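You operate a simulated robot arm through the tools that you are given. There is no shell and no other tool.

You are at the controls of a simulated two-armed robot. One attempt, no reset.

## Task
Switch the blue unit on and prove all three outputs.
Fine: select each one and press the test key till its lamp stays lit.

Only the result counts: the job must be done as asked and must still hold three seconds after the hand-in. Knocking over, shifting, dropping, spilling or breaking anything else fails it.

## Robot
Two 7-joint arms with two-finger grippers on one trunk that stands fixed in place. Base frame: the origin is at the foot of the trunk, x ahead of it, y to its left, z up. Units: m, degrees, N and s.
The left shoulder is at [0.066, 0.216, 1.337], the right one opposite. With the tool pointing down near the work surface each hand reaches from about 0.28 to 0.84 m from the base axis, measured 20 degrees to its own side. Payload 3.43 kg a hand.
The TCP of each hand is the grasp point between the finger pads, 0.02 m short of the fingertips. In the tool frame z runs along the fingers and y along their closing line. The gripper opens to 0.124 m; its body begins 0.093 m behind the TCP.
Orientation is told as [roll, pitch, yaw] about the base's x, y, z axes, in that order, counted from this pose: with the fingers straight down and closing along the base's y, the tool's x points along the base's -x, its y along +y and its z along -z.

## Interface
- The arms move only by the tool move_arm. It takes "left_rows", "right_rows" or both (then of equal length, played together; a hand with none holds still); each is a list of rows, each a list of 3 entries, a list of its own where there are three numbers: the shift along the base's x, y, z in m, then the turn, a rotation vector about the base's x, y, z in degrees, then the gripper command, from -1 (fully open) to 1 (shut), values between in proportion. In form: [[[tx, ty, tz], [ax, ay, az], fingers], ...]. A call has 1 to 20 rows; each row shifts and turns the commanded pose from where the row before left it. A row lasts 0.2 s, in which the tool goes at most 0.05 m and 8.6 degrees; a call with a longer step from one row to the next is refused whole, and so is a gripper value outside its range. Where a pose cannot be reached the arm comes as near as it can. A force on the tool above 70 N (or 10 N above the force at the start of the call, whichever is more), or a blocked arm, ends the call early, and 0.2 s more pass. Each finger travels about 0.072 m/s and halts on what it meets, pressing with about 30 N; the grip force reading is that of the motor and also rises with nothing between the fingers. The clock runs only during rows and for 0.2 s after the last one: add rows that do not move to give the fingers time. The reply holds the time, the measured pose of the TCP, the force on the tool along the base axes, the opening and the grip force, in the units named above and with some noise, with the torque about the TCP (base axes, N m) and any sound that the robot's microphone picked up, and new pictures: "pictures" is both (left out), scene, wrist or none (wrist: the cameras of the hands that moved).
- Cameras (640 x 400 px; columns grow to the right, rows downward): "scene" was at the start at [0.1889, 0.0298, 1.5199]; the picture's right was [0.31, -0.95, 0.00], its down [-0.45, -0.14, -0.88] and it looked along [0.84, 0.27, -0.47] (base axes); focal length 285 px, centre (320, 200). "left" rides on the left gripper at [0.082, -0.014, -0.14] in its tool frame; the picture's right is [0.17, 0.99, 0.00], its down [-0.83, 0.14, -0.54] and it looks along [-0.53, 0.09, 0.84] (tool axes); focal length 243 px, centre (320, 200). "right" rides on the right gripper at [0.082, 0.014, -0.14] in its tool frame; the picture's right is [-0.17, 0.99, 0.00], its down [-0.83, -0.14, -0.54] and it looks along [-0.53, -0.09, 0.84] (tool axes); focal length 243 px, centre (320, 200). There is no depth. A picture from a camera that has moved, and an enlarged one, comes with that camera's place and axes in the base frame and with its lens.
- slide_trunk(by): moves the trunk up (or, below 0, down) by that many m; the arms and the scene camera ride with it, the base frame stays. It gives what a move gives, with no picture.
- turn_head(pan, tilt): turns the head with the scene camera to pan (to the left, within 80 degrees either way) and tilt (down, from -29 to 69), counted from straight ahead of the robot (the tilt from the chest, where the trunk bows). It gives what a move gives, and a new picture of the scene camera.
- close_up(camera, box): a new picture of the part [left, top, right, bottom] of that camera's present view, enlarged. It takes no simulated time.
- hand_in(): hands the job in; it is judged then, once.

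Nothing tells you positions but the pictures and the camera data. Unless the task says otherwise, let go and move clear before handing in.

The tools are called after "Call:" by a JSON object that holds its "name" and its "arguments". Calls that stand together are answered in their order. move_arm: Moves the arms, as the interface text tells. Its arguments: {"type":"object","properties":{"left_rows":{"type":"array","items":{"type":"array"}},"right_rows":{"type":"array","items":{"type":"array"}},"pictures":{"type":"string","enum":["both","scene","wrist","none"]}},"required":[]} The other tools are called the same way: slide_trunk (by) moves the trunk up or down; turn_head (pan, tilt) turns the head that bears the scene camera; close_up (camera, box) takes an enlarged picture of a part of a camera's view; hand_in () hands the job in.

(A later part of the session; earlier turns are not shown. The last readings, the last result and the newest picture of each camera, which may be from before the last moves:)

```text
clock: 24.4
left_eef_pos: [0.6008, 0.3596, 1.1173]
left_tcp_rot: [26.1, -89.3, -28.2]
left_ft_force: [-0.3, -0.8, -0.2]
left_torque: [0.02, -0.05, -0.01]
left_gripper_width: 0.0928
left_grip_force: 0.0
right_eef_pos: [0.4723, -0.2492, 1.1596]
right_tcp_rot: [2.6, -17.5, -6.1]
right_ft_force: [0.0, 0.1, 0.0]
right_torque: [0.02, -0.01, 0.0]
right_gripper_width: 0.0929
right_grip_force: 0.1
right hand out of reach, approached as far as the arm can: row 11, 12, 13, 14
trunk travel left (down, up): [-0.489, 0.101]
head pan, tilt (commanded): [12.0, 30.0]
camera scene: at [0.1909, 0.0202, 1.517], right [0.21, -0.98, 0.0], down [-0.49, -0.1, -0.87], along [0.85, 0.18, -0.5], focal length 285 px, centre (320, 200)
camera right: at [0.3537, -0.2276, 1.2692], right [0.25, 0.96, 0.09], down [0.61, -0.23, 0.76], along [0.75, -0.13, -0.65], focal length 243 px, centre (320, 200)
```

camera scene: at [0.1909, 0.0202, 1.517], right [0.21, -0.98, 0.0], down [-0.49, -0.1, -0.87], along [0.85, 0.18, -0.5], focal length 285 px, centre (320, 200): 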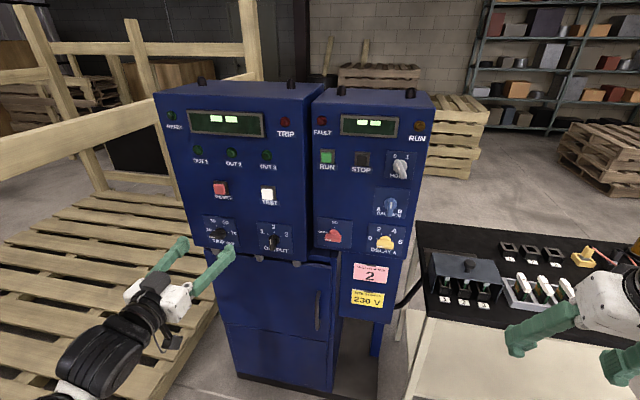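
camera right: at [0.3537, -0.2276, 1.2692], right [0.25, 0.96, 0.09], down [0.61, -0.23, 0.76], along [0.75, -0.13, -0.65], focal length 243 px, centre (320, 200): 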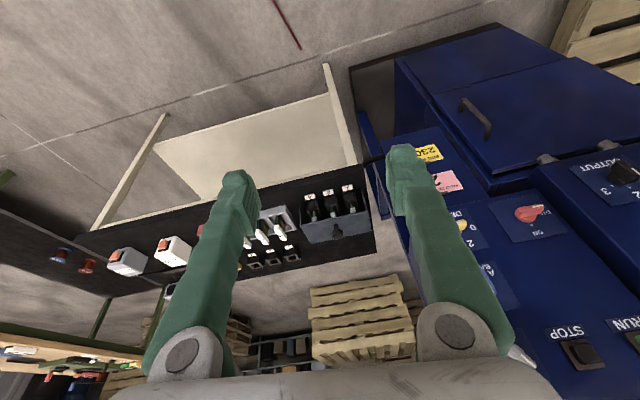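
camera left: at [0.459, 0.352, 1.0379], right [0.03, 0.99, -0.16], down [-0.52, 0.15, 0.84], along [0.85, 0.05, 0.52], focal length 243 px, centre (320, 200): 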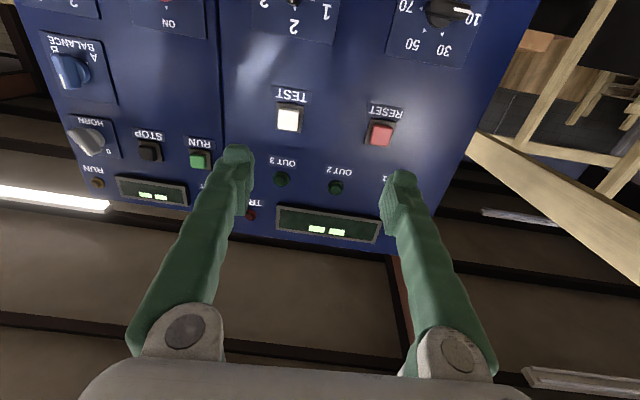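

Right hand is out of the way. Now the left hand goes to a standoff before the red knob at roll 0, with a small yaw correction.

Call:
{"name": "move_arm", "arguments": {"left_rows": [[[0.015, -0.029, -0.014], [0, -0.1, 0.26], -0.5], [[0.015, -0.029, -0.014], [0, -0.1, 0.26], -0.5], [[0.015, -0.029, -0.014], [0, -0.1, 0.26], -0.5], [[0.015, -0.029, -0.014], [0, -0.1, 0.26], -0.5], [[0.015, -0.029, -0.014], [0, -0.1, 0.26], -0.5], [[0.015, -0.029, -0.014], [0, -0.1, 0.26], -0.5], [[0.015, -0.029, -0.014], [0, -0.1, 0.26], -0.5], [[0.015, -0.029, -0.014], [0, 0, 0.26], -0.5], [[0, 0, 0], [0, 0, 0], -0.5]], "pictures": "both"}}

```text
clock: 26.4
left_eef_pos: [0.7228, 0.1285, 1.0024]
left_tcp_rot: [107.9, -89.6, -107.9]
left_ft_force: [0.1, 0.2, 0.6]
left_torque: [0.03, -0.02, -0.02]
left_gripper_width: 0.0931
left_grip_force: 0.2
right_eef_pos: [0.4727, -0.2473, 1.1609]
right_tcp_rot: [2.5, -17.5, -6.0]
right_ft_force: [0.5, -0.1, -0.5]
right_torque: [-0.01, -0.01, -0.02]
right_gripper_width: 0.093
right_grip_force: 0.0
trunk travel left (down, up): [-0.489, 0.101]
head pan, tilt (commanded): [12.0, 30.0]
camera scene: at [0.1901, 0.0212, 1.5171], right [0.21, -0.98, 0.0], down [-0.49, -0.1, -0.87], along [0.85, 0.18, -0.5], focal length 285 px, centre (320, 200)
camera left: at [0.5815, 0.1163, 0.9216], right [0.0, 0.99, -0.16], down [-0.54, 0.14, 0.83], along [0.84, 0.09, 0.53], focal length 243 px, centre (320, 200)
```

scene: 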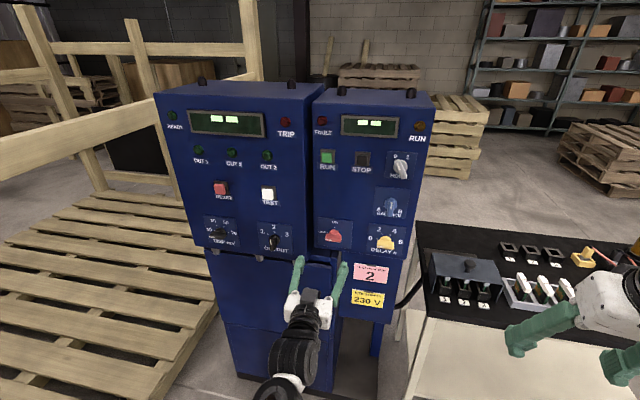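
left: 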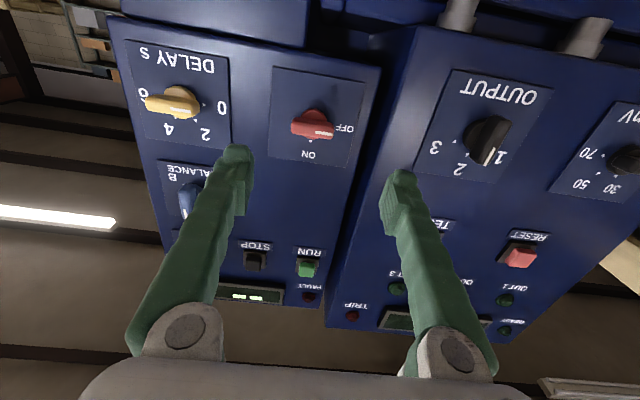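

Good view of both panels now. I'll zoom in for exact knob positions.

Call:
{"name": "close_up", "arguments": {"camera": "left", "box": [260, 60, 390, 170]}}

Call:
{"name": "close_up", "arguments": {"camera": "left", "box": [410, 60, 570, 190]}}

Call:
{"name": "close_up", "arguments": {"camera": "left", "box": [110, 20, 250, 150]}}

Call:
{"name": "close_up", "arguments": {"camera": "scene", "box": [240, 210, 420, 260]}}

```text
3.64 times, centred on (325, 115) of left
camera zoom: at [0.5815, 0.1163, 0.9216], right [0.0, 0.99, -0.16], down [-0.54, 0.14, 0.83], along [0.84, 0.09, 0.53], focal length 882 px, centre (302, 509)
```

zoom: 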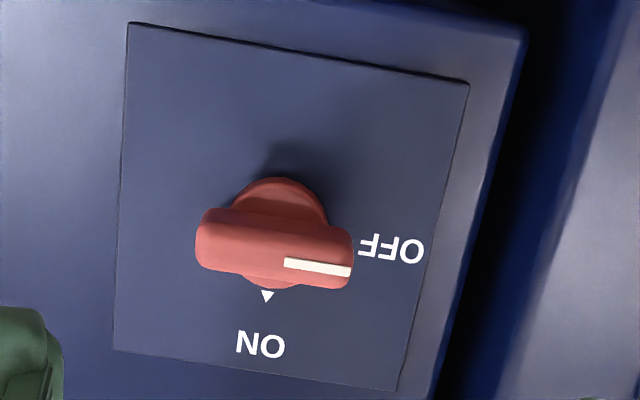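

```text
3.08 times, centred on (490, 125) of left
camera zoom: at [0.5815, 0.1163, 0.9216], right [0.0, 0.99, -0.16], down [-0.54, 0.14, 0.83], along [0.84, 0.09, 0.53], focal length 746 px, centre (-203, 431)
```

zoom: 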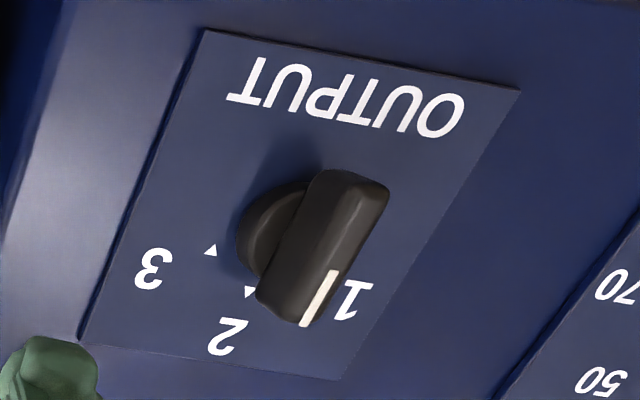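

```text
3.08 times, centred on (180, 85) of left
camera zoom: at [0.5815, 0.1163, 0.9216], right [0.0, 0.99, -0.16], down [-0.54, 0.14, 0.83], along [0.84, 0.09, 0.53], focal length 746 px, centre (751, 554)
```

zoom: 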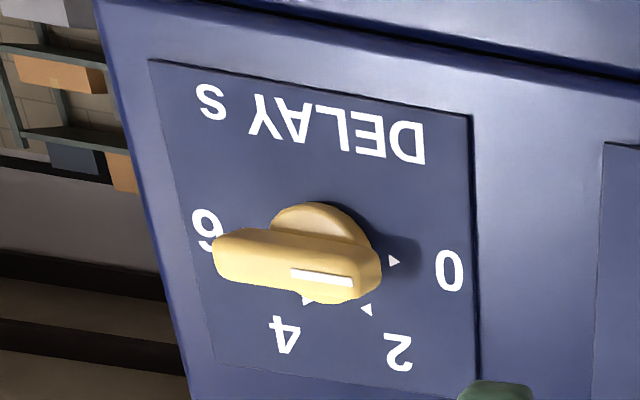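

```text
3.56 times, centred on (330, 235) of scene
camera zoom: at [0.1901, 0.0212, 1.5171], right [0.21, -0.98, 0.0], down [-0.49, -0.1, -0.87], along [0.85, 0.18, -0.5], focal length 1013 px, centre (284, 76)
```

zoom: 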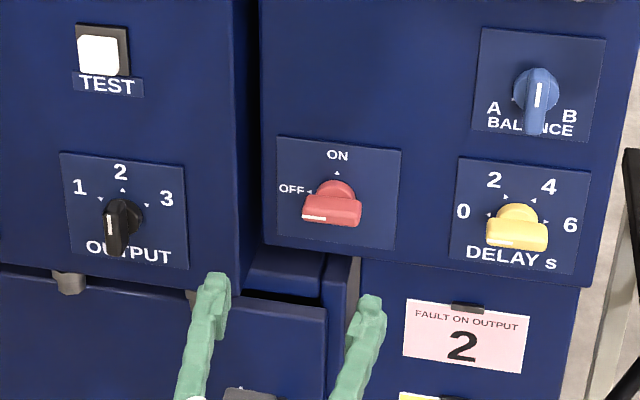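

The bar of the red knob is centred near (y 0.121, z 1.003), front at x≈0.843, pointing OFF. I'll try rolling the left hand here in small steps to see how far it goes.

Call:
{"name": "move_arm", "arguments": {"left_rows": [[[0, -0.0005, 0], [-5, 0, 0], -0.5], [[0, -0.0005, 0], [-5, 0, 0], -0.5], [[0, -0.0005, 0], [-5, 0, 0], -0.5], [[0, -0.0005, 0], [-5, 0, 0], -0.5], [[0, -0.0005, 0], [-5, 0, 0], -0.5], [[0, -0.0005, 0], [-5, 0, 0], -0.5], [[0, -0.0005, 0], [-5, 0, 0], -0.5], [[0, -0.0005, 0], [-5, 0, 0], -0.5], [[0, -0.0005, 0], [-5, 0, 0], -0.5], [[0, -0.0005, 0], [-5, 0, 0], -0.5], [[0, -0.0005, 0], [-5, 0, 0], -0.5], [[0, -0.0005, 0], [-5, 0, 0], -0.5], [[0, -0.0005, 0], [-5, 0, 0], -0.5], [[0, -0.0005, 0], [-5, 0, 0], -0.5], [[0, -0.0005, 0], [-5, 0, 0], -0.5], [[0, 0, 0], [0, 0, 0], -0.5]], "pictures": "both"}}

```text
clock: 29.0
left_eef_pos: [0.7195, 0.1621, 0.987]
left_tcp_rot: [-90.4, -39.8, 89.2]
left_ft_force: [-0.6, -0.7, -0.5]
left_torque: [0.02, 0.0, 0.01]
left_gripper_width: 0.0929
left_grip_force: 0.1
right_eef_pos: [0.4722, -0.2482, 1.1595]
right_tcp_rot: [2.6, -17.5, -6.0]
right_ft_force: [1.0, -0.2, -0.5]
right_torque: [-0.03, -0.01, 0.01]
right_gripper_width: 0.0929
right_grip_force: 0.0
trunk travel left (down, up): [-0.489, 0.101]
head pan, tilt (commanded): [12.0, 30.0]
stopped in row 13 (left hand): the arm was blocked; the commanded pose is now the measured one
camera scene: at [0.1906, 0.0209, 1.5171], right [0.21, -0.98, 0.0], down [-0.49, -0.1, -0.87], along [0.85, 0.18, -0.5], focal length 285 px, centre (320, 200)
camera left: at [0.5783, 0.0928, 0.945], right [0.01, 0.51, -0.86], down [-0.53, 0.74, 0.42], along [0.85, 0.45, 0.28], focal length 243 px, centre (320, 200)
```

scene: 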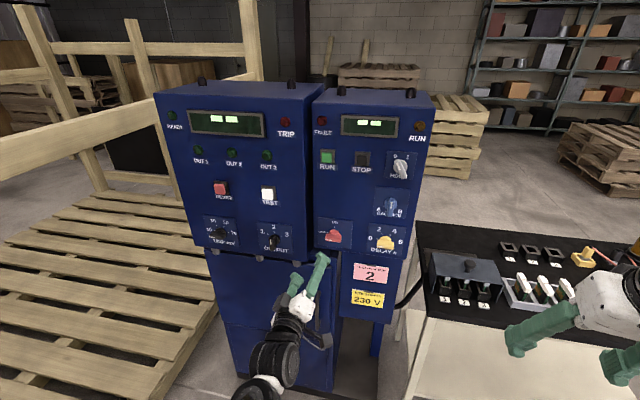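
left: 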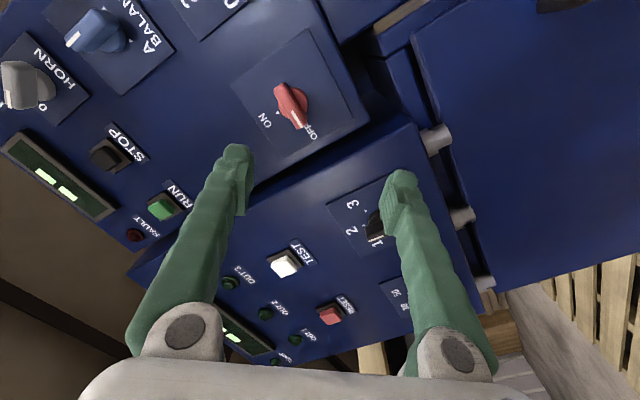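

Negative roll is limited to about -50° here, so I'll test the positive direction instead.

Call:
{"name": "move_arm", "arguments": {"left_rows": [[[0, -0.002, 0.0008], [7, 0, 0], -0.5], [[0, -0.002, 0.0008], [7, 0, 0], -0.5], [[0, -0.002, 0.0008], [7, 0, 0], -0.5], [[0, -0.002, 0.0008], [7, 0, 0], -0.5], [[0, -0.002, 0.0008], [7, 0, 0], -0.5], [[0, -0.002, 0.0008], [7, 0, 0], -0.5], [[0, -0.002, 0.0008], [7, 0, 0], -0.5], [[0, -0.002, 0.0008], [7, 0, 0], -0.5], [[0, -0.002, 0.0008], [7, 0, 0], -0.5], [[0, -0.002, 0.0008], [7, 0, 0], -0.5], [[0, -0.002, 0.0008], [7, 0, 0], -0.5], [[0, -0.002, 0.0008], [7, 0, 0], -0.5], [[0, -0.002, 0.0008], [7, 0, 0], -0.5], [[0, -0.002, 0.0008], [7, 0, 0], -0.5], [[0, -0.002, 0.0008], [7, 0, 0], -0.5], [[0, -0.002, 0.0008], [7, 0, 0], -0.5], [[0, -0.002, 0.0008], [7, 0, 0], -0.5], [[0, -0.002, 0.0008], [7, 0, 0], -0.5], [[0, -0.002, 0.0008], [7, 0, 0], -0.5], [[0, -0.002, 0.0008], [7, 0, 0], -0.5]], "pictures": "both"}}

```text
clock: 33.2
left_eef_pos: [0.7183, 0.1212, 1.0021]
left_tcp_rot: [89.2, -0.2, -89.4]
left_ft_force: [-0.2, -0.5, 0.7]
left_torque: [0.02, -0.02, -0.01]
left_gripper_width: 0.0931
left_grip_force: 0.1
right_eef_pos: [0.4725, -0.2485, 1.16]
right_tcp_rot: [2.7, -17.5, -6.0]
right_ft_force: [-0.3, -0.8, 0.5]
right_torque: [0.0, 0.0, -0.03]
right_gripper_width: 0.0931
right_grip_force: 0.1
trunk travel left (down, up): [-0.489, 0.101]
head pan, tilt (commanded): [12.0, 30.0]
camera scene: at [0.1906, 0.0208, 1.5171], right [0.21, -0.98, 0.0], down [-0.49, -0.1, -0.87], along [0.85, 0.18, -0.5], focal length 285 px, centre (320, 200)
camera left: at [0.5778, 0.2027, 0.9911], right [0.01, 0.17, 0.99], down [-0.53, -0.84, 0.15], along [0.85, -0.52, 0.08], focal length 243 px, centre (320, 200)
```

scene: 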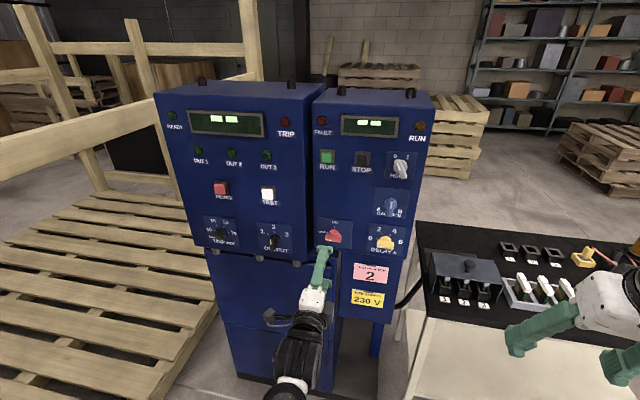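
left: 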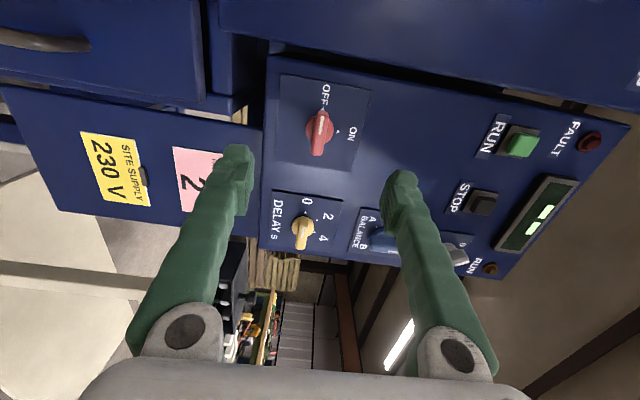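

Roll +90° works exactly on station at (0.718, 0.121, 1.002). I'll test whether it can continue to +180° before gripping.

Call:
{"name": "move_arm", "arguments": {"left_rows": [[[0, 0, 0], [7, 0, 0], -0.5], [[0, 0, 0], [7, 0, 0], -0.5], [[0, 0, 0], [7, 0, 0], -0.5], [[0, 0, 0], [7, 0, 0], -0.5], [[0, 0, 0], [7, 0, 0], -0.5], [[0, 0, 0], [7, 0, 0], -0.5], [[0, 0, 0], [7, 0, 0], -0.5], [[0, 0, 0], [7, 0, 0], -0.5], [[0, 0, 0], [7, 0, 0], -0.5], [[0, 0, 0], [7, 0, 0], -0.5], [[0, 0, 0], [7, 0, 0], -0.5], [[0, 0, 0], [7, 0, 0], -0.5], [[0, 0, 0], [7, 0, 0], -0.5], [[0, 0, 0], [4, 0, 0], -0.5]], "pictures": "wrist"}}

```text
clock: 36.2
left_eef_pos: [0.7187, 0.1218, 1.0019]
left_tcp_rot: [-97.4, 85.1, 83.5]
left_ft_force: [0.2, -0.5, 0.6]
left_torque: [0.02, 0.02, 0.03]
left_gripper_width: 0.0932
left_grip_force: 0.2
right_eef_pos: [0.4723, -0.2469, 1.16]
right_tcp_rot: [2.5, -17.4, -6.0]
right_ft_force: [-0.3, 0.4, 0.1]
right_torque: [-0.01, -0.03, 0.01]
right_gripper_width: 0.0927
right_grip_force: 0.1
trunk travel left (down, up): [-0.489, 0.101]
head pan, tilt (commanded): [12.0, 30.0]
camera left: at [0.5783, 0.1275, 1.0849], right [0.01, -1.0, 0.08], down [-0.53, -0.08, -0.85], along [0.85, -0.03, -0.53], focal length 243 px, centre (320, 200)
```

left: 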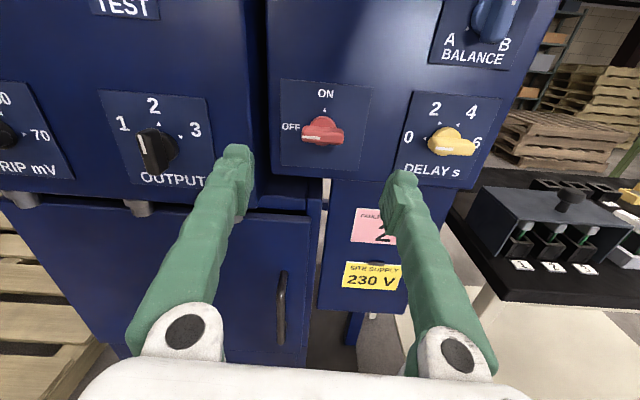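

The wrist goes past +180° freely, and the camera then sits upright on top. I'll take a close-up here to refine the red knob's position.

Call:
{"name": "close_up", "arguments": {"camera": "left", "box": [270, 70, 380, 180]}}

Call:
{"name": "close_up", "arguments": {"camera": "left", "box": [90, 80, 230, 200]}}

```text
3.64 times, centred on (325, 125) of left
camera zoom: at [0.5783, 0.1275, 1.0849], right [0.01, -1.0, 0.08], down [-0.53, -0.08, -0.85], along [0.85, -0.03, -0.53], focal length 882 px, centre (302, 473)
```

zoom: 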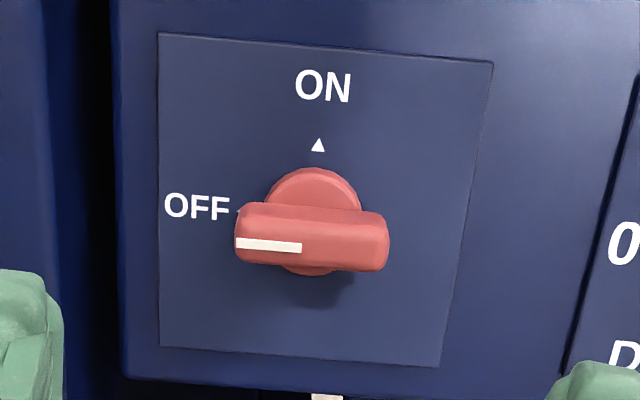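

```text
3.33 times, centred on (160, 140) of left
camera zoom: at [0.5783, 0.1275, 1.0849], right [0.01, -1.0, 0.08], down [-0.53, -0.08, -0.85], along [0.85, -0.03, -0.53], focal length 809 px, centre (853, 400)
```

zoom: 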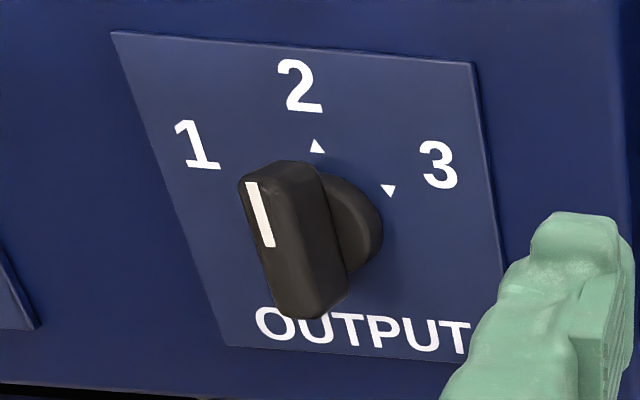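

The red knob's axis is at y≈0.121, z≈1.001, its front at x≈0.840 and plate at 0.8745. I roll back to +90° (closing vertically), narrow the fingers, and advance to grip the bar.

Call:
{"name": "move_arm", "arguments": {"left_rows": [[[0, 0, 0], [-6.8, 0.05, -0.06], 0.1], [[0, 0, 0], [-6.8, 0.05, -0.06], 0.1], [[0, 0, 0], [-6.8, 0.05, -0.06], 0.1], [[0, 0, 0], [-6.8, 0.05, -0.06], 0.1], [[0, 0, 0], [-6.8, 0.05, -0.06], 0.1], [[0, 0, 0], [-6.8, 0.05, -0.06], 0.1], [[0, 0, 0], [-6.8, 0.05, -0.06], 0.1], [[0, 0, 0], [-6.8, 0.05, -0.06], 0.1], [[0, 0, 0], [-6.8, 0.05, -0.06], 0.1], [[0, 0, 0], [-6.8, 0.05, -0.06], 0.1], [[0, 0, 0], [-6.8, 0.05, -0.06], 0.1], [[0, 0, 0], [-6.8, 0.05, -0.06], 0.1], [[0, 0, 0], [-6.8, 0.05, -0.06], 0.1], [[0, 0, 0], [-6.5, 0, 0], 0.1], [[0.02, 0, 0], [0, 0, 0], 0.1], [[0.02, 0, 0], [0, 0, 0], 0.1], [[0.02, 0, 0], [0, 0, 0], 0.1], [[0, 0, 0], [0, 0, 0], 0.1]], "pictures": "both"}}

```text
clock: 40.0
left_eef_pos: [0.7784, 0.1211, 1.0031]
left_tcp_rot: [89.4, -0.2, -90.3]
left_ft_force: [0.4, 0.3, -0.3]
left_torque: [0.0, 0.03, -0.02]
left_gripper_width: 0.0559
left_grip_force: 0.1
right_eef_pos: [0.4721, -0.2477, 1.1601]
right_tcp_rot: [2.6, -17.5, -5.9]
right_ft_force: [-0.3, 0.0, -0.8]
right_torque: [-0.01, 0.01, -0.01]
right_gripper_width: 0.0932
right_grip_force: 0.1
trunk travel left (down, up): [-0.489, 0.101]
head pan, tilt (commanded): [12.0, 30.0]
camera scene: at [0.1903, 0.0208, 1.5171], right [0.21, -0.98, 0.0], down [-0.49, -0.1, -0.87], along [0.85, 0.18, -0.5], focal length 285 px, centre (320, 200)
camera left: at [0.6386, 0.2047, 0.9911], right [0.01, 0.17, 0.99], down [-0.54, -0.83, 0.15], along [0.84, -0.54, 0.08], focal length 243 px, centre (320, 200)
```

scene: 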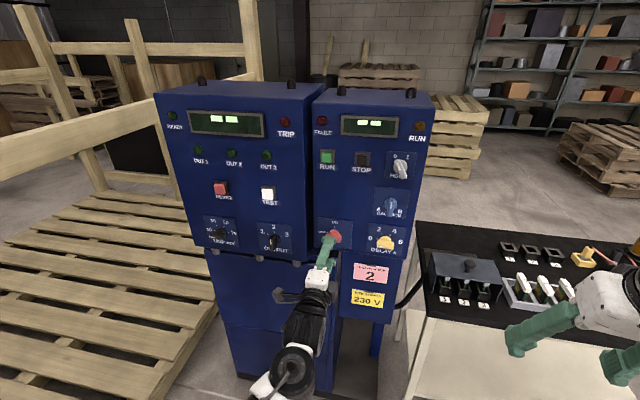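
left: 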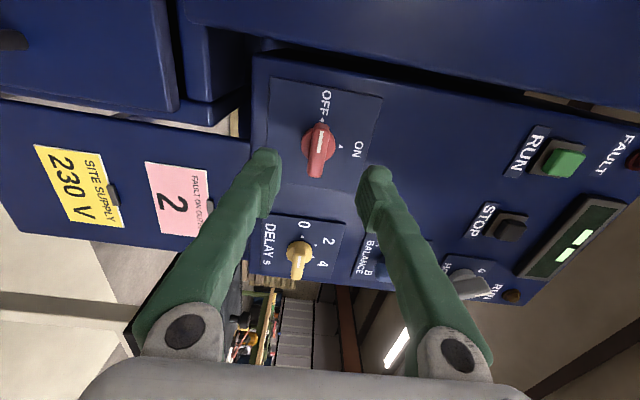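

The knob is centred between the fingers. I'll advance about 58 mm and close on the bar.

Call:
{"name": "move_arm", "arguments": {"left_rows": [[[0.0145, 0, -0.0003], [0, 0, 0], 0.1], [[0.0145, 0, -0.0003], [0, 0, 0], 0.1], [[0.0145, 0, -0.0003], [0, 0, 0], 0.1], [[0.0145, 0, -0.0003], [0, 0, 0], 0.1], [[0, 0, 0], [0, 0, 0], 0.1]], "pictures": "both"}}

```text
clock: 41.2
left_eef_pos: [0.8359, 0.1232, 1.0015]
left_tcp_rot: [89.4, -0.2, -90.3]
left_ft_force: [-0.2, -0.1, -0.4]
left_torque: [0.02, -0.01, 0.02]
left_gripper_width: 0.0555
left_grip_force: 0.1
right_eef_pos: [0.4724, -0.247, 1.1596]
right_tcp_rot: [2.6, -17.5, -5.9]
right_ft_force: [0.6, 0.0, -0.4]
right_torque: [-0.04, -0.03, 0.01]
right_gripper_width: 0.093
right_grip_force: 0.1
trunk travel left (down, up): [-0.489, 0.101]
head pan, tilt (commanded): [12.0, 30.0]
camera scene: at [0.1901, 0.0208, 1.5171], right [0.21, -0.98, 0.0], down [-0.49, -0.1, -0.87], along [0.85, 0.18, -0.5], focal length 285 px, centre (320, 200)
camera left: at [0.695, 0.2054, 0.9902], right [0.01, 0.17, 0.99], down [-0.54, -0.83, 0.15], along [0.84, -0.54, 0.08], focal length 243 px, centre (320, 200)
```

scene: 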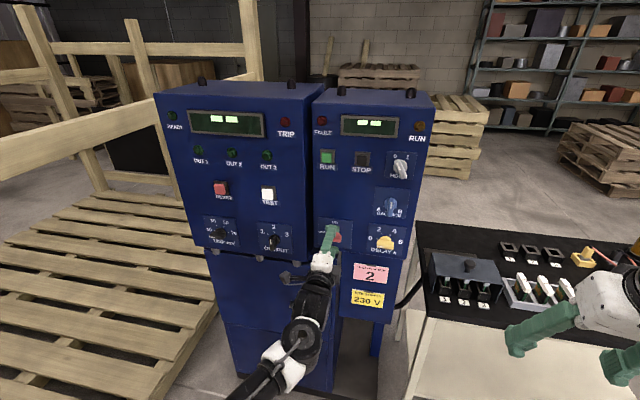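
left: 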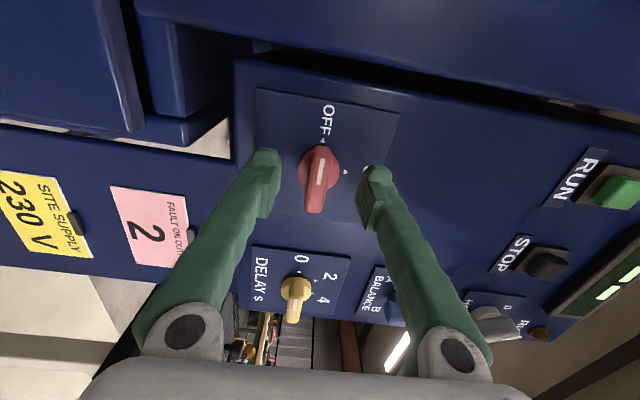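

The bar is between the finger pads with no contact. Closing now.

Call:
{"name": "move_arm", "arguments": {"left_rows": [[[0, -0.002, 0], [0, 0, 0], 0.5], [[0, 0, 0], [0, 0, 0], 0.8], [[0, 0, 0], [0, 0, 0], 0.8], [[0, 0, 0], [0, 0, 0], 0.8]], "pictures": "wrist"}}

```text
clock: 42.2
left_eef_pos: [0.8362, 0.1198, 1.001]
left_tcp_rot: [89.3, -0.1, -90.4]
left_ft_force: [0.5, 0.3, -4.1]
left_torque: [0.06, 0.05, 0.1]
left_gripper_width: 0.0138
left_grip_force: 44.8
right_eef_pos: [0.4731, -0.2472, 1.1603]
right_tcp_rot: [2.6, -17.5, -6.1]
right_ft_force: [-0.3, -0.3, 0.2]
right_torque: [0.04, 0.0, 0.0]
right_gripper_width: 0.0934
right_grip_force: 0.1
trunk travel left (down, up): [-0.489, 0.101]
head pan, tilt (commanded): [12.0, 30.0]
camera left: at [0.6959, 0.2035, 0.989], right [0.01, 0.17, 0.99], down [-0.54, -0.83, 0.15], along [0.84, -0.54, 0.08], focal length 243 px, centre (320, 200)
```

left: 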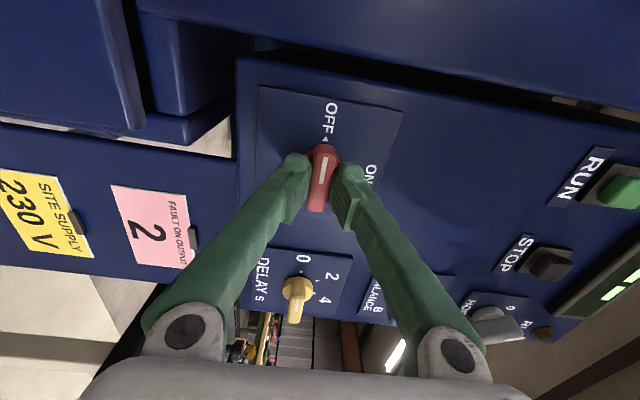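

Gripped at 13.8 mm width. Now turn +90° about x to take the switch from OFF to ON.

Call:
{"name": "move_arm", "arguments": {"left_rows": [[[0, 0, 0], [5, 0, 0], 0.8], [[0, 0, 0], [5, 0, 0], 0.8], [[0, 0, 0], [5, 0, 0], 0.8], [[0, 0, 0], [5, 0, 0], 0.8], [[0, 0, 0], [5, 0, 0], 0.8], [[0, 0, 0], [5, 0, 0], 0.8], [[0, 0, 0], [5, 0, 0], 0.8], [[0, 0, 0], [5, 0, 0], 0.8], [[0, 0, 0], [5, 0, 0], 0.8], [[0, 0, 0], [5, 0, 0], 0.8], [[0, 0, 0], [5, 0, 0], 0.8], [[0, 0, 0], [5, 0, 0], 0.8], [[0, 0, 0], [5, 0, 0], 0.8], [[0, 0, 0], [5, 0, 0], 0.8], [[0, 0, 0], [5, 0, 0], 0.8], [[0, 0, 0], [5, 0, 0], 0.8], [[0, 0, 0], [5, 0, 0], 0.8], [[0, 0, 0], [5, 0, 0], 0.8], [[0, 0, 0], [0, 0, 0], 0.8]], "pictures": "both"}}

```text
clock: 46.2
left_eef_pos: [0.8362, 0.1198, 1.0007]
left_tcp_rot: [13.7, 89.6, -165.7]
left_ft_force: [-25.5, 5.5, -15.7]
left_torque: [0.03, 0.09, 0.05]
left_gripper_width: 0.0138
left_grip_force: 44.3
right_eef_pos: [0.4711, -0.2459, 1.1609]
right_tcp_rot: [2.5, -17.5, -5.9]
right_ft_force: [-0.8, -0.6, 0.5]
right_torque: [0.03, 0.02, 0.0]
right_gripper_width: 0.093
right_grip_force: 0.0
trunk travel left (down, up): [-0.489, 0.101]
head pan, tilt (commanded): [12.0, 30.0]
camera scene: at [0.1889, 0.0219, 1.5172], right [0.21, -0.98, 0.0], down [-0.49, -0.1, -0.87], along [0.85, 0.18, -0.5], focal length 285 px, centre (320, 200)
camera left: at [0.6963, 0.1331, 1.0842], right [0.01, -0.99, 0.17], down [-0.54, -0.15, -0.83], along [0.84, -0.08, -0.54], focal length 243 px, centre (320, 200)
```

scene: 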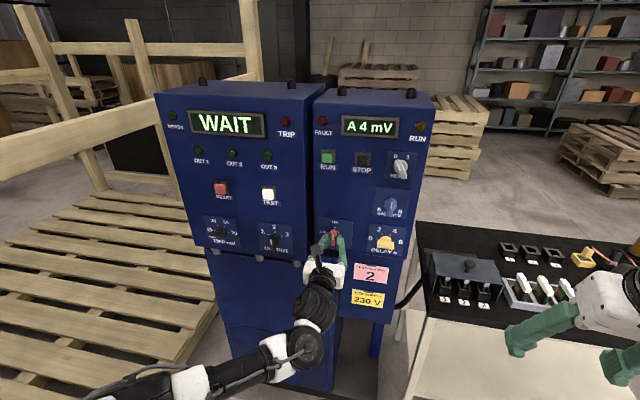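
left: 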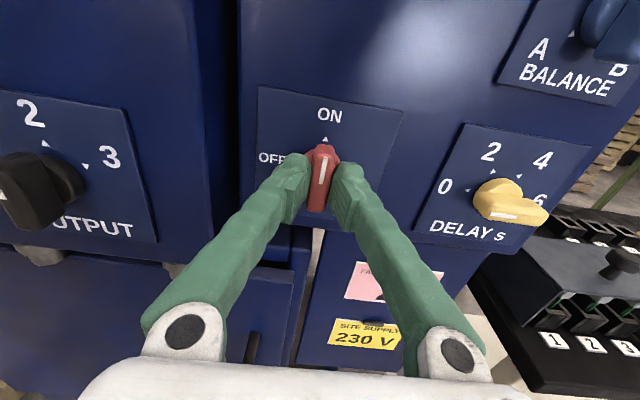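

The unit is on: the left display shows WAIT and the right one "A 4 mV". I'll release the switch and back off to watch what happens.

Call:
{"name": "move_arm", "arguments": {"left_rows": [[[0, 0, 0], [0, 0, 0], 0.5], [[0, 0, 0], [0, 0, 0], 0.1], [[0, 0, 0], [0, 0, 0], 0.1], [[-0.015, 0, 0], [0, 0, 0], 0.1], [[-0.02, 0, 0], [0, 0, 0], 0.1], [[-0.02, 0, 0], [0, 0, 0], 0.1], [[-0.02, 0, 0], [0, 0, 0], 0.1], [[-0.02, 0, 0], [0, 0, 0], 0.1], [[-0.02, 0, 0], [0, 0, 0], 0.1]], "pictures": "both"}}

```text
clock: 48.2
left_eef_pos: [0.7212, 0.1208, 1.0023]
left_tcp_rot: [31.4, 89.7, -148.0]
left_ft_force: [-0.3, 0.6, -0.3]
left_torque: [-0.01, 0.01, -0.02]
left_gripper_width: 0.0558
left_grip_force: 0.1
right_eef_pos: [0.4729, -0.2482, 1.1603]
right_tcp_rot: [2.6, -17.5, -6.0]
right_ft_force: [-0.6, -0.2, -0.6]
right_torque: [0.03, -0.02, 0.01]
right_gripper_width: 0.0931
right_grip_force: 0.0
trunk travel left (down, up): [-0.489, 0.101]
head pan, tilt (commanded): [12.0, 30.0]
camera scene: at [0.1898, 0.0208, 1.5172], right [0.21, -0.98, 0.0], down [-0.49, -0.1, -0.87], along [0.85, 0.18, -0.5], focal length 285 px, centre (320, 200)
camera left: at [0.5821, 0.134, 1.0861], right [0.01, -0.99, 0.17], down [-0.54, -0.15, -0.83], along [0.84, -0.08, -0.54], focal length 243 px, centre (320, 200)
```

scene: 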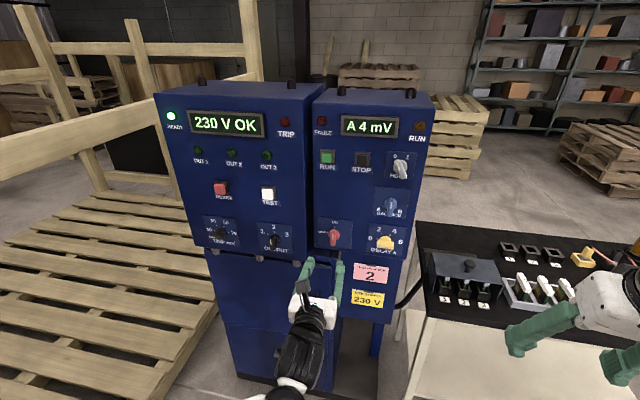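
left: 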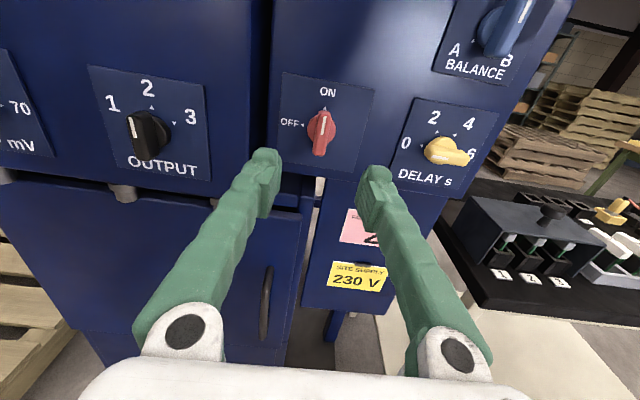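

READY is lit and the display reads "230 V OK", with TRIP at 10 mV and the meter at A 4 mV. The OUTPUT knob axis is at about (y 0.300, z 0.976), with 60° between positions, so I'll move before it to select output 1 first.

Call:
{"name": "move_arm", "arguments": {"left_rows": [[[0, 0.0224, -0.0033], [0, 0, 0], 0.1], [[0, 0.0224, -0.0033], [0, 0, 0], 0.1], [[0, 0.0224, -0.0033], [0, 0, 0], 0.1], [[0, 0.0224, -0.0033], [0, 0, 0], 0.1], [[0, 0.0224, -0.0033], [0, 0, 0], 0.1], [[0, 0.0224, -0.0033], [0, 0, 0], 0.1], [[0, 0.0224, -0.0033], [0, 0, 0], 0.1], [[0, 0.0224, -0.0033], [0, 0, 0], 0.1], [[0.012, 0, 0], [0, 0, 0], 0.1], [[0.012, 0, 0], [0, 0, 0], 0.1], [[0, 0, 0], [0, 0, 0], 0.1]], "pictures": "both"}}

```text
clock: 50.6
left_eef_pos: [0.7472, 0.2987, 0.9764]
left_tcp_rot: [26.5, 89.7, -152.9]
left_ft_force: [1.1, 1.1, -0.8]
left_torque: [0.0, -0.04, -0.04]
left_gripper_width: 0.0558
left_grip_force: 0.0
right_eef_pos: [0.4723, -0.2478, 1.1602]
right_tcp_rot: [2.5, -17.4, -6.0]
right_ft_force: [-1.0, -0.1, 0.6]
right_torque: [-0.01, 0.01, -0.05]
right_gripper_width: 0.0931
right_grip_force: 0.2
trunk travel left (down, up): [-0.489, 0.101]
head pan, tilt (commanded): [12.0, 30.0]
camera scene: at [0.1903, 0.0208, 1.5171], right [0.21, -0.98, 0.0], down [-0.49, -0.1, -0.87], along [0.85, 0.18, -0.5], focal length 285 px, centre (320, 200)
camera left: at [0.607, 0.312, 1.0595], right [0.01, -0.99, 0.17], down [-0.54, -0.15, -0.83], along [0.84, -0.08, -0.54], focal length 243 px, centre (320, 200)
```

scene: 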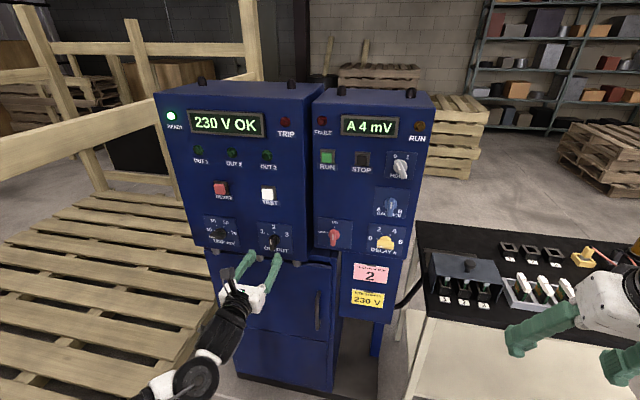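
left: 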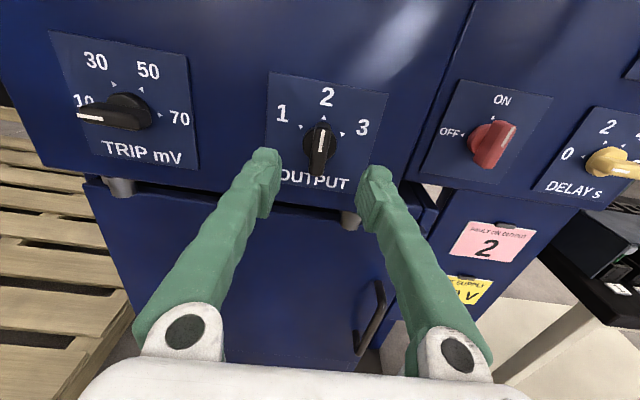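

The OUTPUT knob is centred between the fingers. Advancing about 59 mm and closing.

Call:
{"name": "move_arm", "arguments": {"left_rows": [[[0.015, 0.0003, 0], [0, 0, 0], 0.1], [[0.015, 0.0003, 0], [0, 0, 0], 0.1], [[0.015, 0.0003, 0], [0, 0, 0], 0.1], [[0.0145, 0.0003, 0], [0, 0, 0], 0.1], [[0, 0, 0], [0, 0, 0], 0.1], [[0, 0, 0], [0, 0, 0], 0.5], [[0, 0, 0], [0, 0, 0], 0.8], [[0, 0, 0], [0, 0, 0], 0.8], [[0, 0, 0], [0, 0, 0], 0.8]], "pictures": "wrist"}}

```text
clock: 52.6
left_eef_pos: [0.8069, 0.3001, 0.975]
left_tcp_rot: [23.1, 89.5, -156.3]
left_ft_force: [2.3, -5.1, 0.5]
left_torque: [0.04, -0.05, -0.07]
left_gripper_width: 0.0139
left_grip_force: 44.9
right_eef_pos: [0.473, -0.2484, 1.1607]
right_tcp_rot: [2.7, -17.6, -5.9]
right_ft_force: [-0.9, -0.1, 0.0]
right_torque: [-0.01, -0.01, -0.02]
right_gripper_width: 0.0933
right_grip_force: 0.0
trunk travel left (down, up): [-0.489, 0.101]
head pan, tilt (commanded): [12.0, 30.0]
camera left: at [0.6661, 0.3134, 1.0574], right [0.01, -0.99, 0.17], down [-0.54, -0.15, -0.83], along [0.84, -0.08, -0.54], focal length 243 px, centre (320, 200)
```

left: 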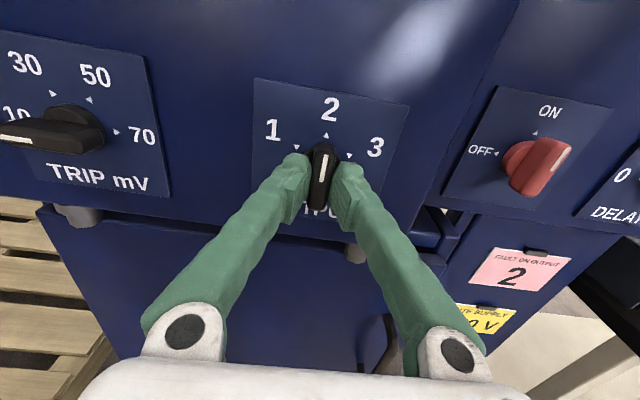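

Gripped at 13.9 mm. Now turn -60° about x (toward 1).

Call:
{"name": "move_arm", "arguments": {"left_rows": [[[0, 0, 0], [-5, 0, 0], 0.8], [[0, 0, 0], [-5, 0, 0], 0.8], [[0, 0, 0], [-5, 0, 0], 0.8], [[0, 0, 0], [-5, 0, 0], 0.8], [[0, 0, 0], [-5, 0, 0], 0.8], [[0, 0, 0], [-5, 0, 0], 0.8], [[0, 0, 0], [-5, 0, 0], 0.8], [[0, 0, 0], [-5, 0, 0], 0.8], [[0, 0, 0], [-5, 0, 0], 0.8], [[0, 0, 0], [-5, 0, 0], 0.8], [[0, 0, 0], [-5, 0, 0], 0.8], [[0, 0, 0], [-5, 0, 0], 0.8], [[0, 0, 0], [0, 0, 0], 0.8]], "pictures": "both"}}

```text
clock: 55.4
left_eef_pos: [0.8067, 0.2997, 0.9747]
left_tcp_rot: [89.2, 29.8, -90.5]
left_ft_force: [4.2, -7.3, -2.5]
left_torque: [0.11, 0.05, -0.16]
left_gripper_width: 0.014
left_grip_force: 45.4
right_eef_pos: [0.4734, -0.248, 1.161]
right_tcp_rot: [2.6, -17.4, -6.0]
right_ft_force: [0.1, -0.1, -0.3]
right_torque: [0.01, -0.01, 0.01]
right_gripper_width: 0.093
right_grip_force: 0.1
trunk travel left (down, up): [-0.489, 0.101]
head pan, tilt (commanded): [12.0, 30.0]
camera scene: at [0.1917, 0.0198, 1.5169], right [0.21, -0.98, 0.0], down [-0.49, -0.1, -0.87], along [0.85, 0.18, -0.5], focal length 285 px, centre (320, 200)
camera left: at [0.6662, 0.3776, 1.006], right [0.01, -0.35, 0.94], down [-0.54, -0.79, -0.28], along [0.84, -0.51, -0.2], focal length 243 px, centre (320, 200)
```

scene: 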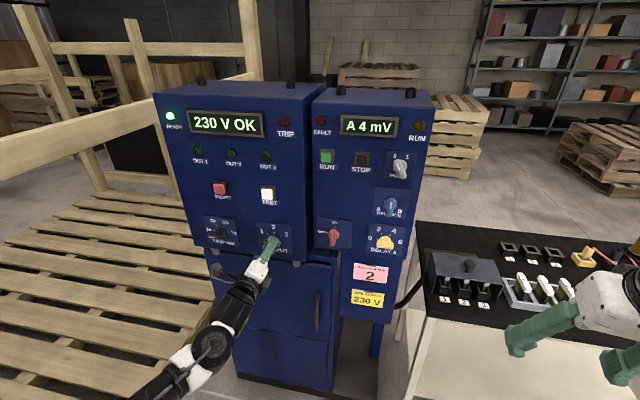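
left: 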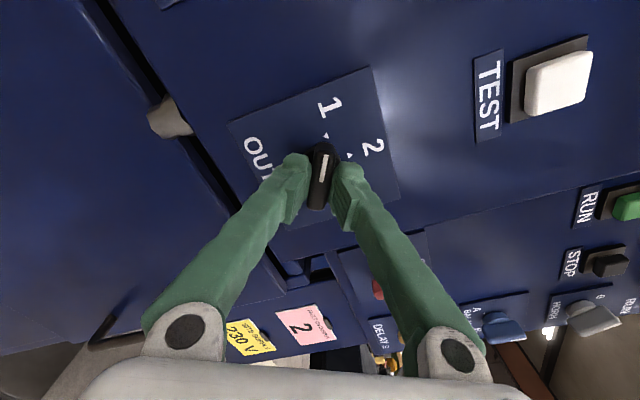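

Output 1 is now selected. I'll release, back off, roll back to 180° and rise toward the TEST key for a look.

Call:
{"name": "move_arm", "arguments": {"left_rows": [[[0, 0, 0], [0, 0, 0], 0.5], [[0, 0, 0], [0, 0, 0], 0.2], [[0, 0, 0], [0, 0, 0], 0.2], [[-0.015, 0, 0], [0, 0, 0], 0.2], [[-0.02, 0, 0], [0, 0, 0], 0.2], [[-0.02, 0, 0], [0, 0, 0], 0.2], [[-0.02, 0, 0.003], [6, 0, 0], 0.6], [[-0.01, 0, 0.01], [6, 0, 0], 1], [[0, 0.001, 0.015], [6, 0, 0], 1], [[0, 0.001, 0.015], [6, 0, 0], 1], [[0, 0.001, 0.015], [6, 0, 0], 1], [[0, 0.001, 0.015], [6, 0, 0], 1], [[0, 0.001, 0.015], [6, 0, 0], 1], [[0, 0.001, 0.015], [6, 0, 0], 1], [[0, 0.001, 0.015], [6, 0, 0], 1], [[0, 0.001, 0.015], [6, 0, 0], 1], [[0, 0, 0], [0, 0, 0], 1]], "pictures": "both"}}

```text
clock: 59.0
left_eef_pos: [0.7195, 0.3056, 1.1079]
left_tcp_rot: [13.8, 89.8, -165.7]
left_ft_force: [0.5, 0.0, 0.0]
left_torque: [0.0, -0.03, 0.0]
left_gripper_width: 0.0002
left_grip_force: 29.8
right_eef_pos: [0.4737, -0.248, 1.1601]
right_tcp_rot: [2.5, -17.5, -6.0]
right_ft_force: [-0.4, -0.4, -0.3]
right_torque: [0.0, -0.03, 0.02]
right_gripper_width: 0.0929
right_grip_force: 0.0
trunk travel left (down, up): [-0.489, 0.101]
head pan, tilt (commanded): [12.0, 30.0]
camera scene: at [0.1906, 0.0208, 1.5171], right [0.21, -0.98, 0.0], down [-0.49, -0.1, -0.87], along [0.85, 0.18, -0.5], focal length 285 px, centre (320, 200)
camera left: at [0.5798, 0.319, 1.1913], right [0.01, -0.99, 0.17], down [-0.54, -0.15, -0.83], along [0.84, -0.08, -0.54], focal length 243 px, centre (320, 200)
```

scene: 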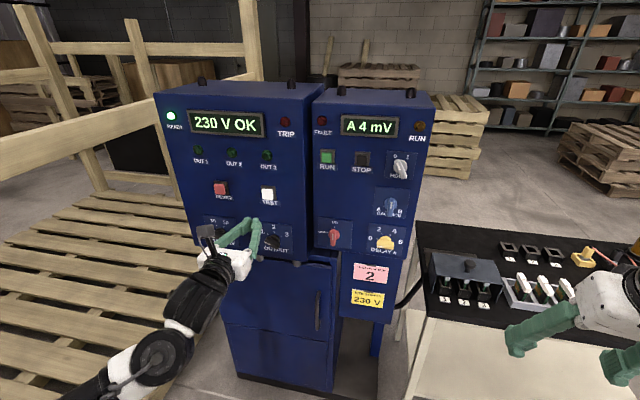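
left: 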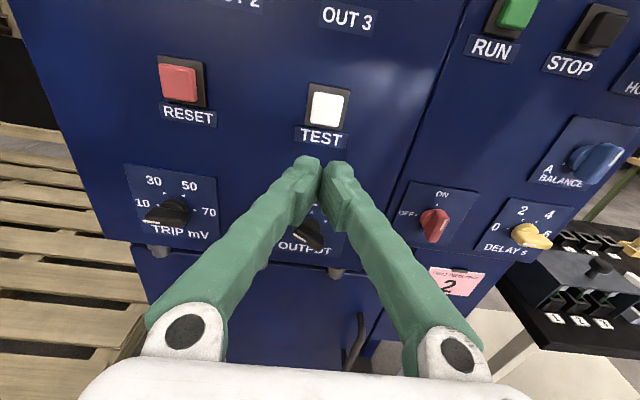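

OUTPUT now points at 1, and TEST's face is near (0.84, 0.3055, 1.137). I'll raise to that height and approach to just short of the key with closed fingers.

Call:
{"name": "close_up", "arguments": {"camera": "left", "box": [280, 60, 380, 160]}}

Call:
{"name": "move_arm", "arguments": {"left_rows": [[[0, 0, 0.0075], [0, 0, 0], 1], [[0, 0, 0.0075], [0, 0, 0], 1], [[0, 0, 0.0075], [0, 0, 0], 1], [[0, 0, 0.007], [0, 0, 0], 1], [[0.018, 0, 0], [0, 0, 0], 1], [[0.018, 0, 0], [0, 0, 0], 1], [[0.018, 0, 0], [0, 0, 0], 1], [[0.018, 0, 0], [0, 0, 0], 1], [[0.01, 0, 0], [0, 0, 0], 1], [[0, 0, 0], [0, 0, 0], 1]], "pictures": "both"}}

```text
4.00 times, centred on (330, 110) of left
camera zoom: at [0.5798, 0.319, 1.1913], right [0.01, -0.99, 0.17], down [-0.54, -0.15, -0.83], along [0.84, -0.08, -0.54], focal length 970 px, centre (280, 560)
```

zoom: 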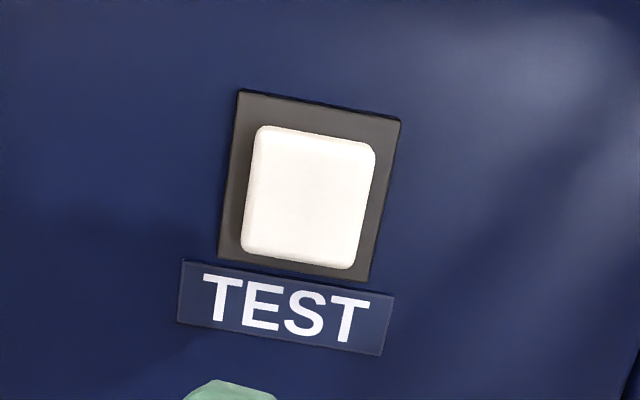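

```text
clock: 61.2
left_eef_pos: [0.8038, 0.3073, 1.1379]
left_tcp_rot: [25.3, 89.6, -154.2]
left_ft_force: [0.1, -0.7, -0.1]
left_torque: [0.02, -0.03, -0.02]
left_gripper_width: 0.0
left_grip_force: 30.1
right_eef_pos: [0.4716, -0.2481, 1.1606]
right_tcp_rot: [2.5, -17.5, -6.0]
right_ft_force: [0.3, 0.9, 0.5]
right_torque: [-0.01, -0.01, -0.01]
right_gripper_width: 0.0931
right_grip_force: 0.1
trunk travel left (down, up): [-0.489, 0.101]
head pan, tilt (commanded): [12.0, 30.0]
camera scene: at [0.1904, 0.0207, 1.5171], right [0.21, -0.98, 0.0], down [-0.49, -0.1, -0.87], along [0.85, 0.18, -0.5], focal length 285 px, centre (320, 200)
camera left: at [0.6633, 0.3205, 1.2217], right [0.01, -0.99, 0.17], down [-0.54, -0.15, -0.83], along [0.84, -0.08, -0.54], focal length 243 px, centre (320, 200)
```

scene: 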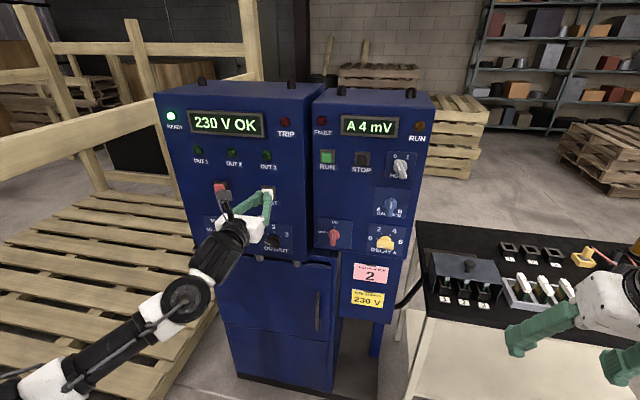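
left: 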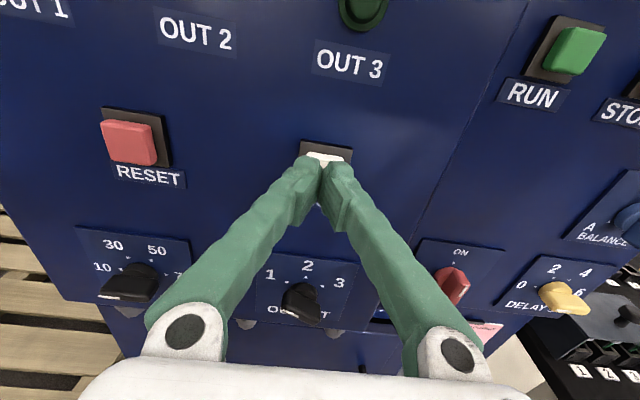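

The closed fingertips are right before the TEST key. I'll press in small steps and watch the lamp and the force.

Call:
{"name": "move_arm", "arguments": {"left_rows": [[[0.003, 0, 0], [0, 0, 0], 1], [[0.003, 0, 0], [0, 0, 0], 1], [[0.003, 0, 0], [0, 0, 0], 1], [[0.002, 0, 0], [0, 0, 0], 1], [[0, 0, 0], [0, 0, 0], 1]], "pictures": "scene"}}

```text
clock: 62.4
left_eef_pos: [0.8137, 0.3072, 1.136]
left_tcp_rot: [23.3, 89.5, -156.2]
left_ft_force: [0.4, -0.9, -0.5]
left_torque: [0.02, 0.01, -0.03]
left_gripper_width: 0.0
left_grip_force: 30.0
right_eef_pos: [0.4726, -0.248, 1.16]
right_tcp_rot: [2.5, -17.5, -6.0]
right_ft_force: [-0.6, 0.9, -0.2]
right_torque: [0.02, -0.02, 0.02]
right_gripper_width: 0.0929
right_grip_force: 0.1
trunk travel left (down, up): [-0.489, 0.101]
head pan, tilt (commanded): [12.0, 30.0]
camera scene: at [0.1905, 0.0207, 1.5171], right [0.21, -0.98, 0.0], down [-0.49, -0.1, -0.87], along [0.85, 0.18, -0.5], focal length 285 px, centre (320, 200)
```

scene: 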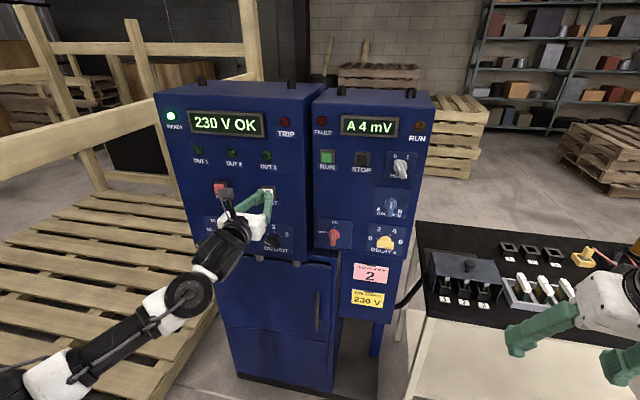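

No contact yet (tips at about x 0.834). Continuing in 2 mm steps.

Call:
{"name": "move_arm", "arguments": {"left_rows": [[[0.002, 0, 0], [0, 0, 0], 1], [[0.002, 0, 0], [0, 0, 0], 1], [[0.002, 0, 0], [0, 0, 0], 1], [[0.002, 0, 0], [0, 0, 0], 1], [[0, 0, 0], [0, 0, 0], 1]], "pictures": "both"}}

```text
clock: 63.6
left_eef_pos: [0.821, 0.307, 1.1369]
left_tcp_rot: [23.2, 89.7, -156.2]
left_ft_force: [-6.3, 0.0, -1.0]
left_torque: [0.01, 0.02, -0.01]
left_gripper_width: 0.006
left_grip_force: 34.5
right_eef_pos: [0.4728, -0.2483, 1.1609]
right_tcp_rot: [2.5, -17.5, -6.0]
right_ft_force: [1.2, 0.3, -0.5]
right_torque: [0.02, -0.05, -0.01]
right_gripper_width: 0.0931
right_grip_force: 0.0
trunk travel left (down, up): [-0.489, 0.101]
head pan, tilt (commanded): [12.0, 30.0]
heard: click
camera scene: at [0.1897, 0.0208, 1.5172], right [0.21, -0.98, 0.0], down [-0.49, -0.1, -0.87], along [0.85, 0.18, -0.5], focal length 285 px, centre (320, 200)
camera left: at [0.6816, 0.3209, 1.2213], right [0.01, -0.99, 0.17], down [-0.54, -0.15, -0.83], along [0.84, -0.08, -0.54], focal length 243 px, centre (320, 200)
```

scene: 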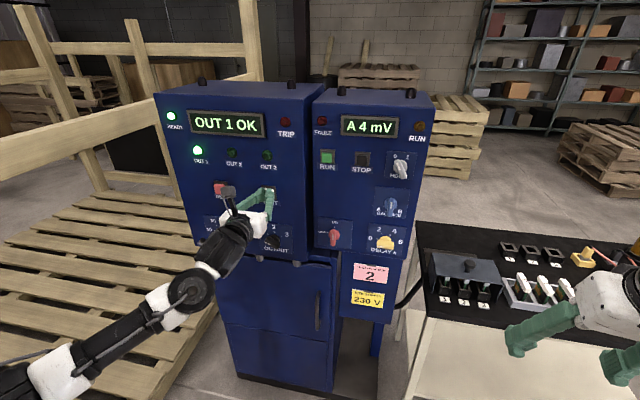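
left: 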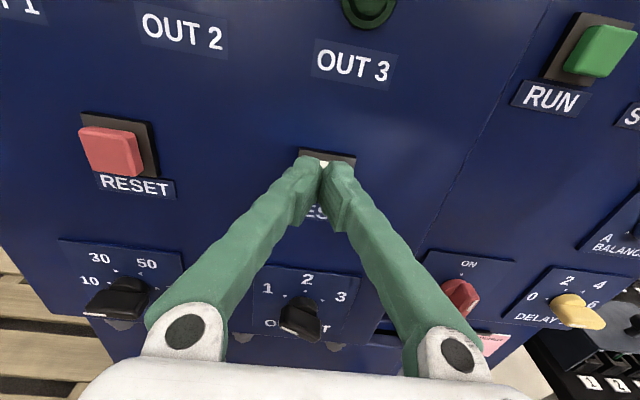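

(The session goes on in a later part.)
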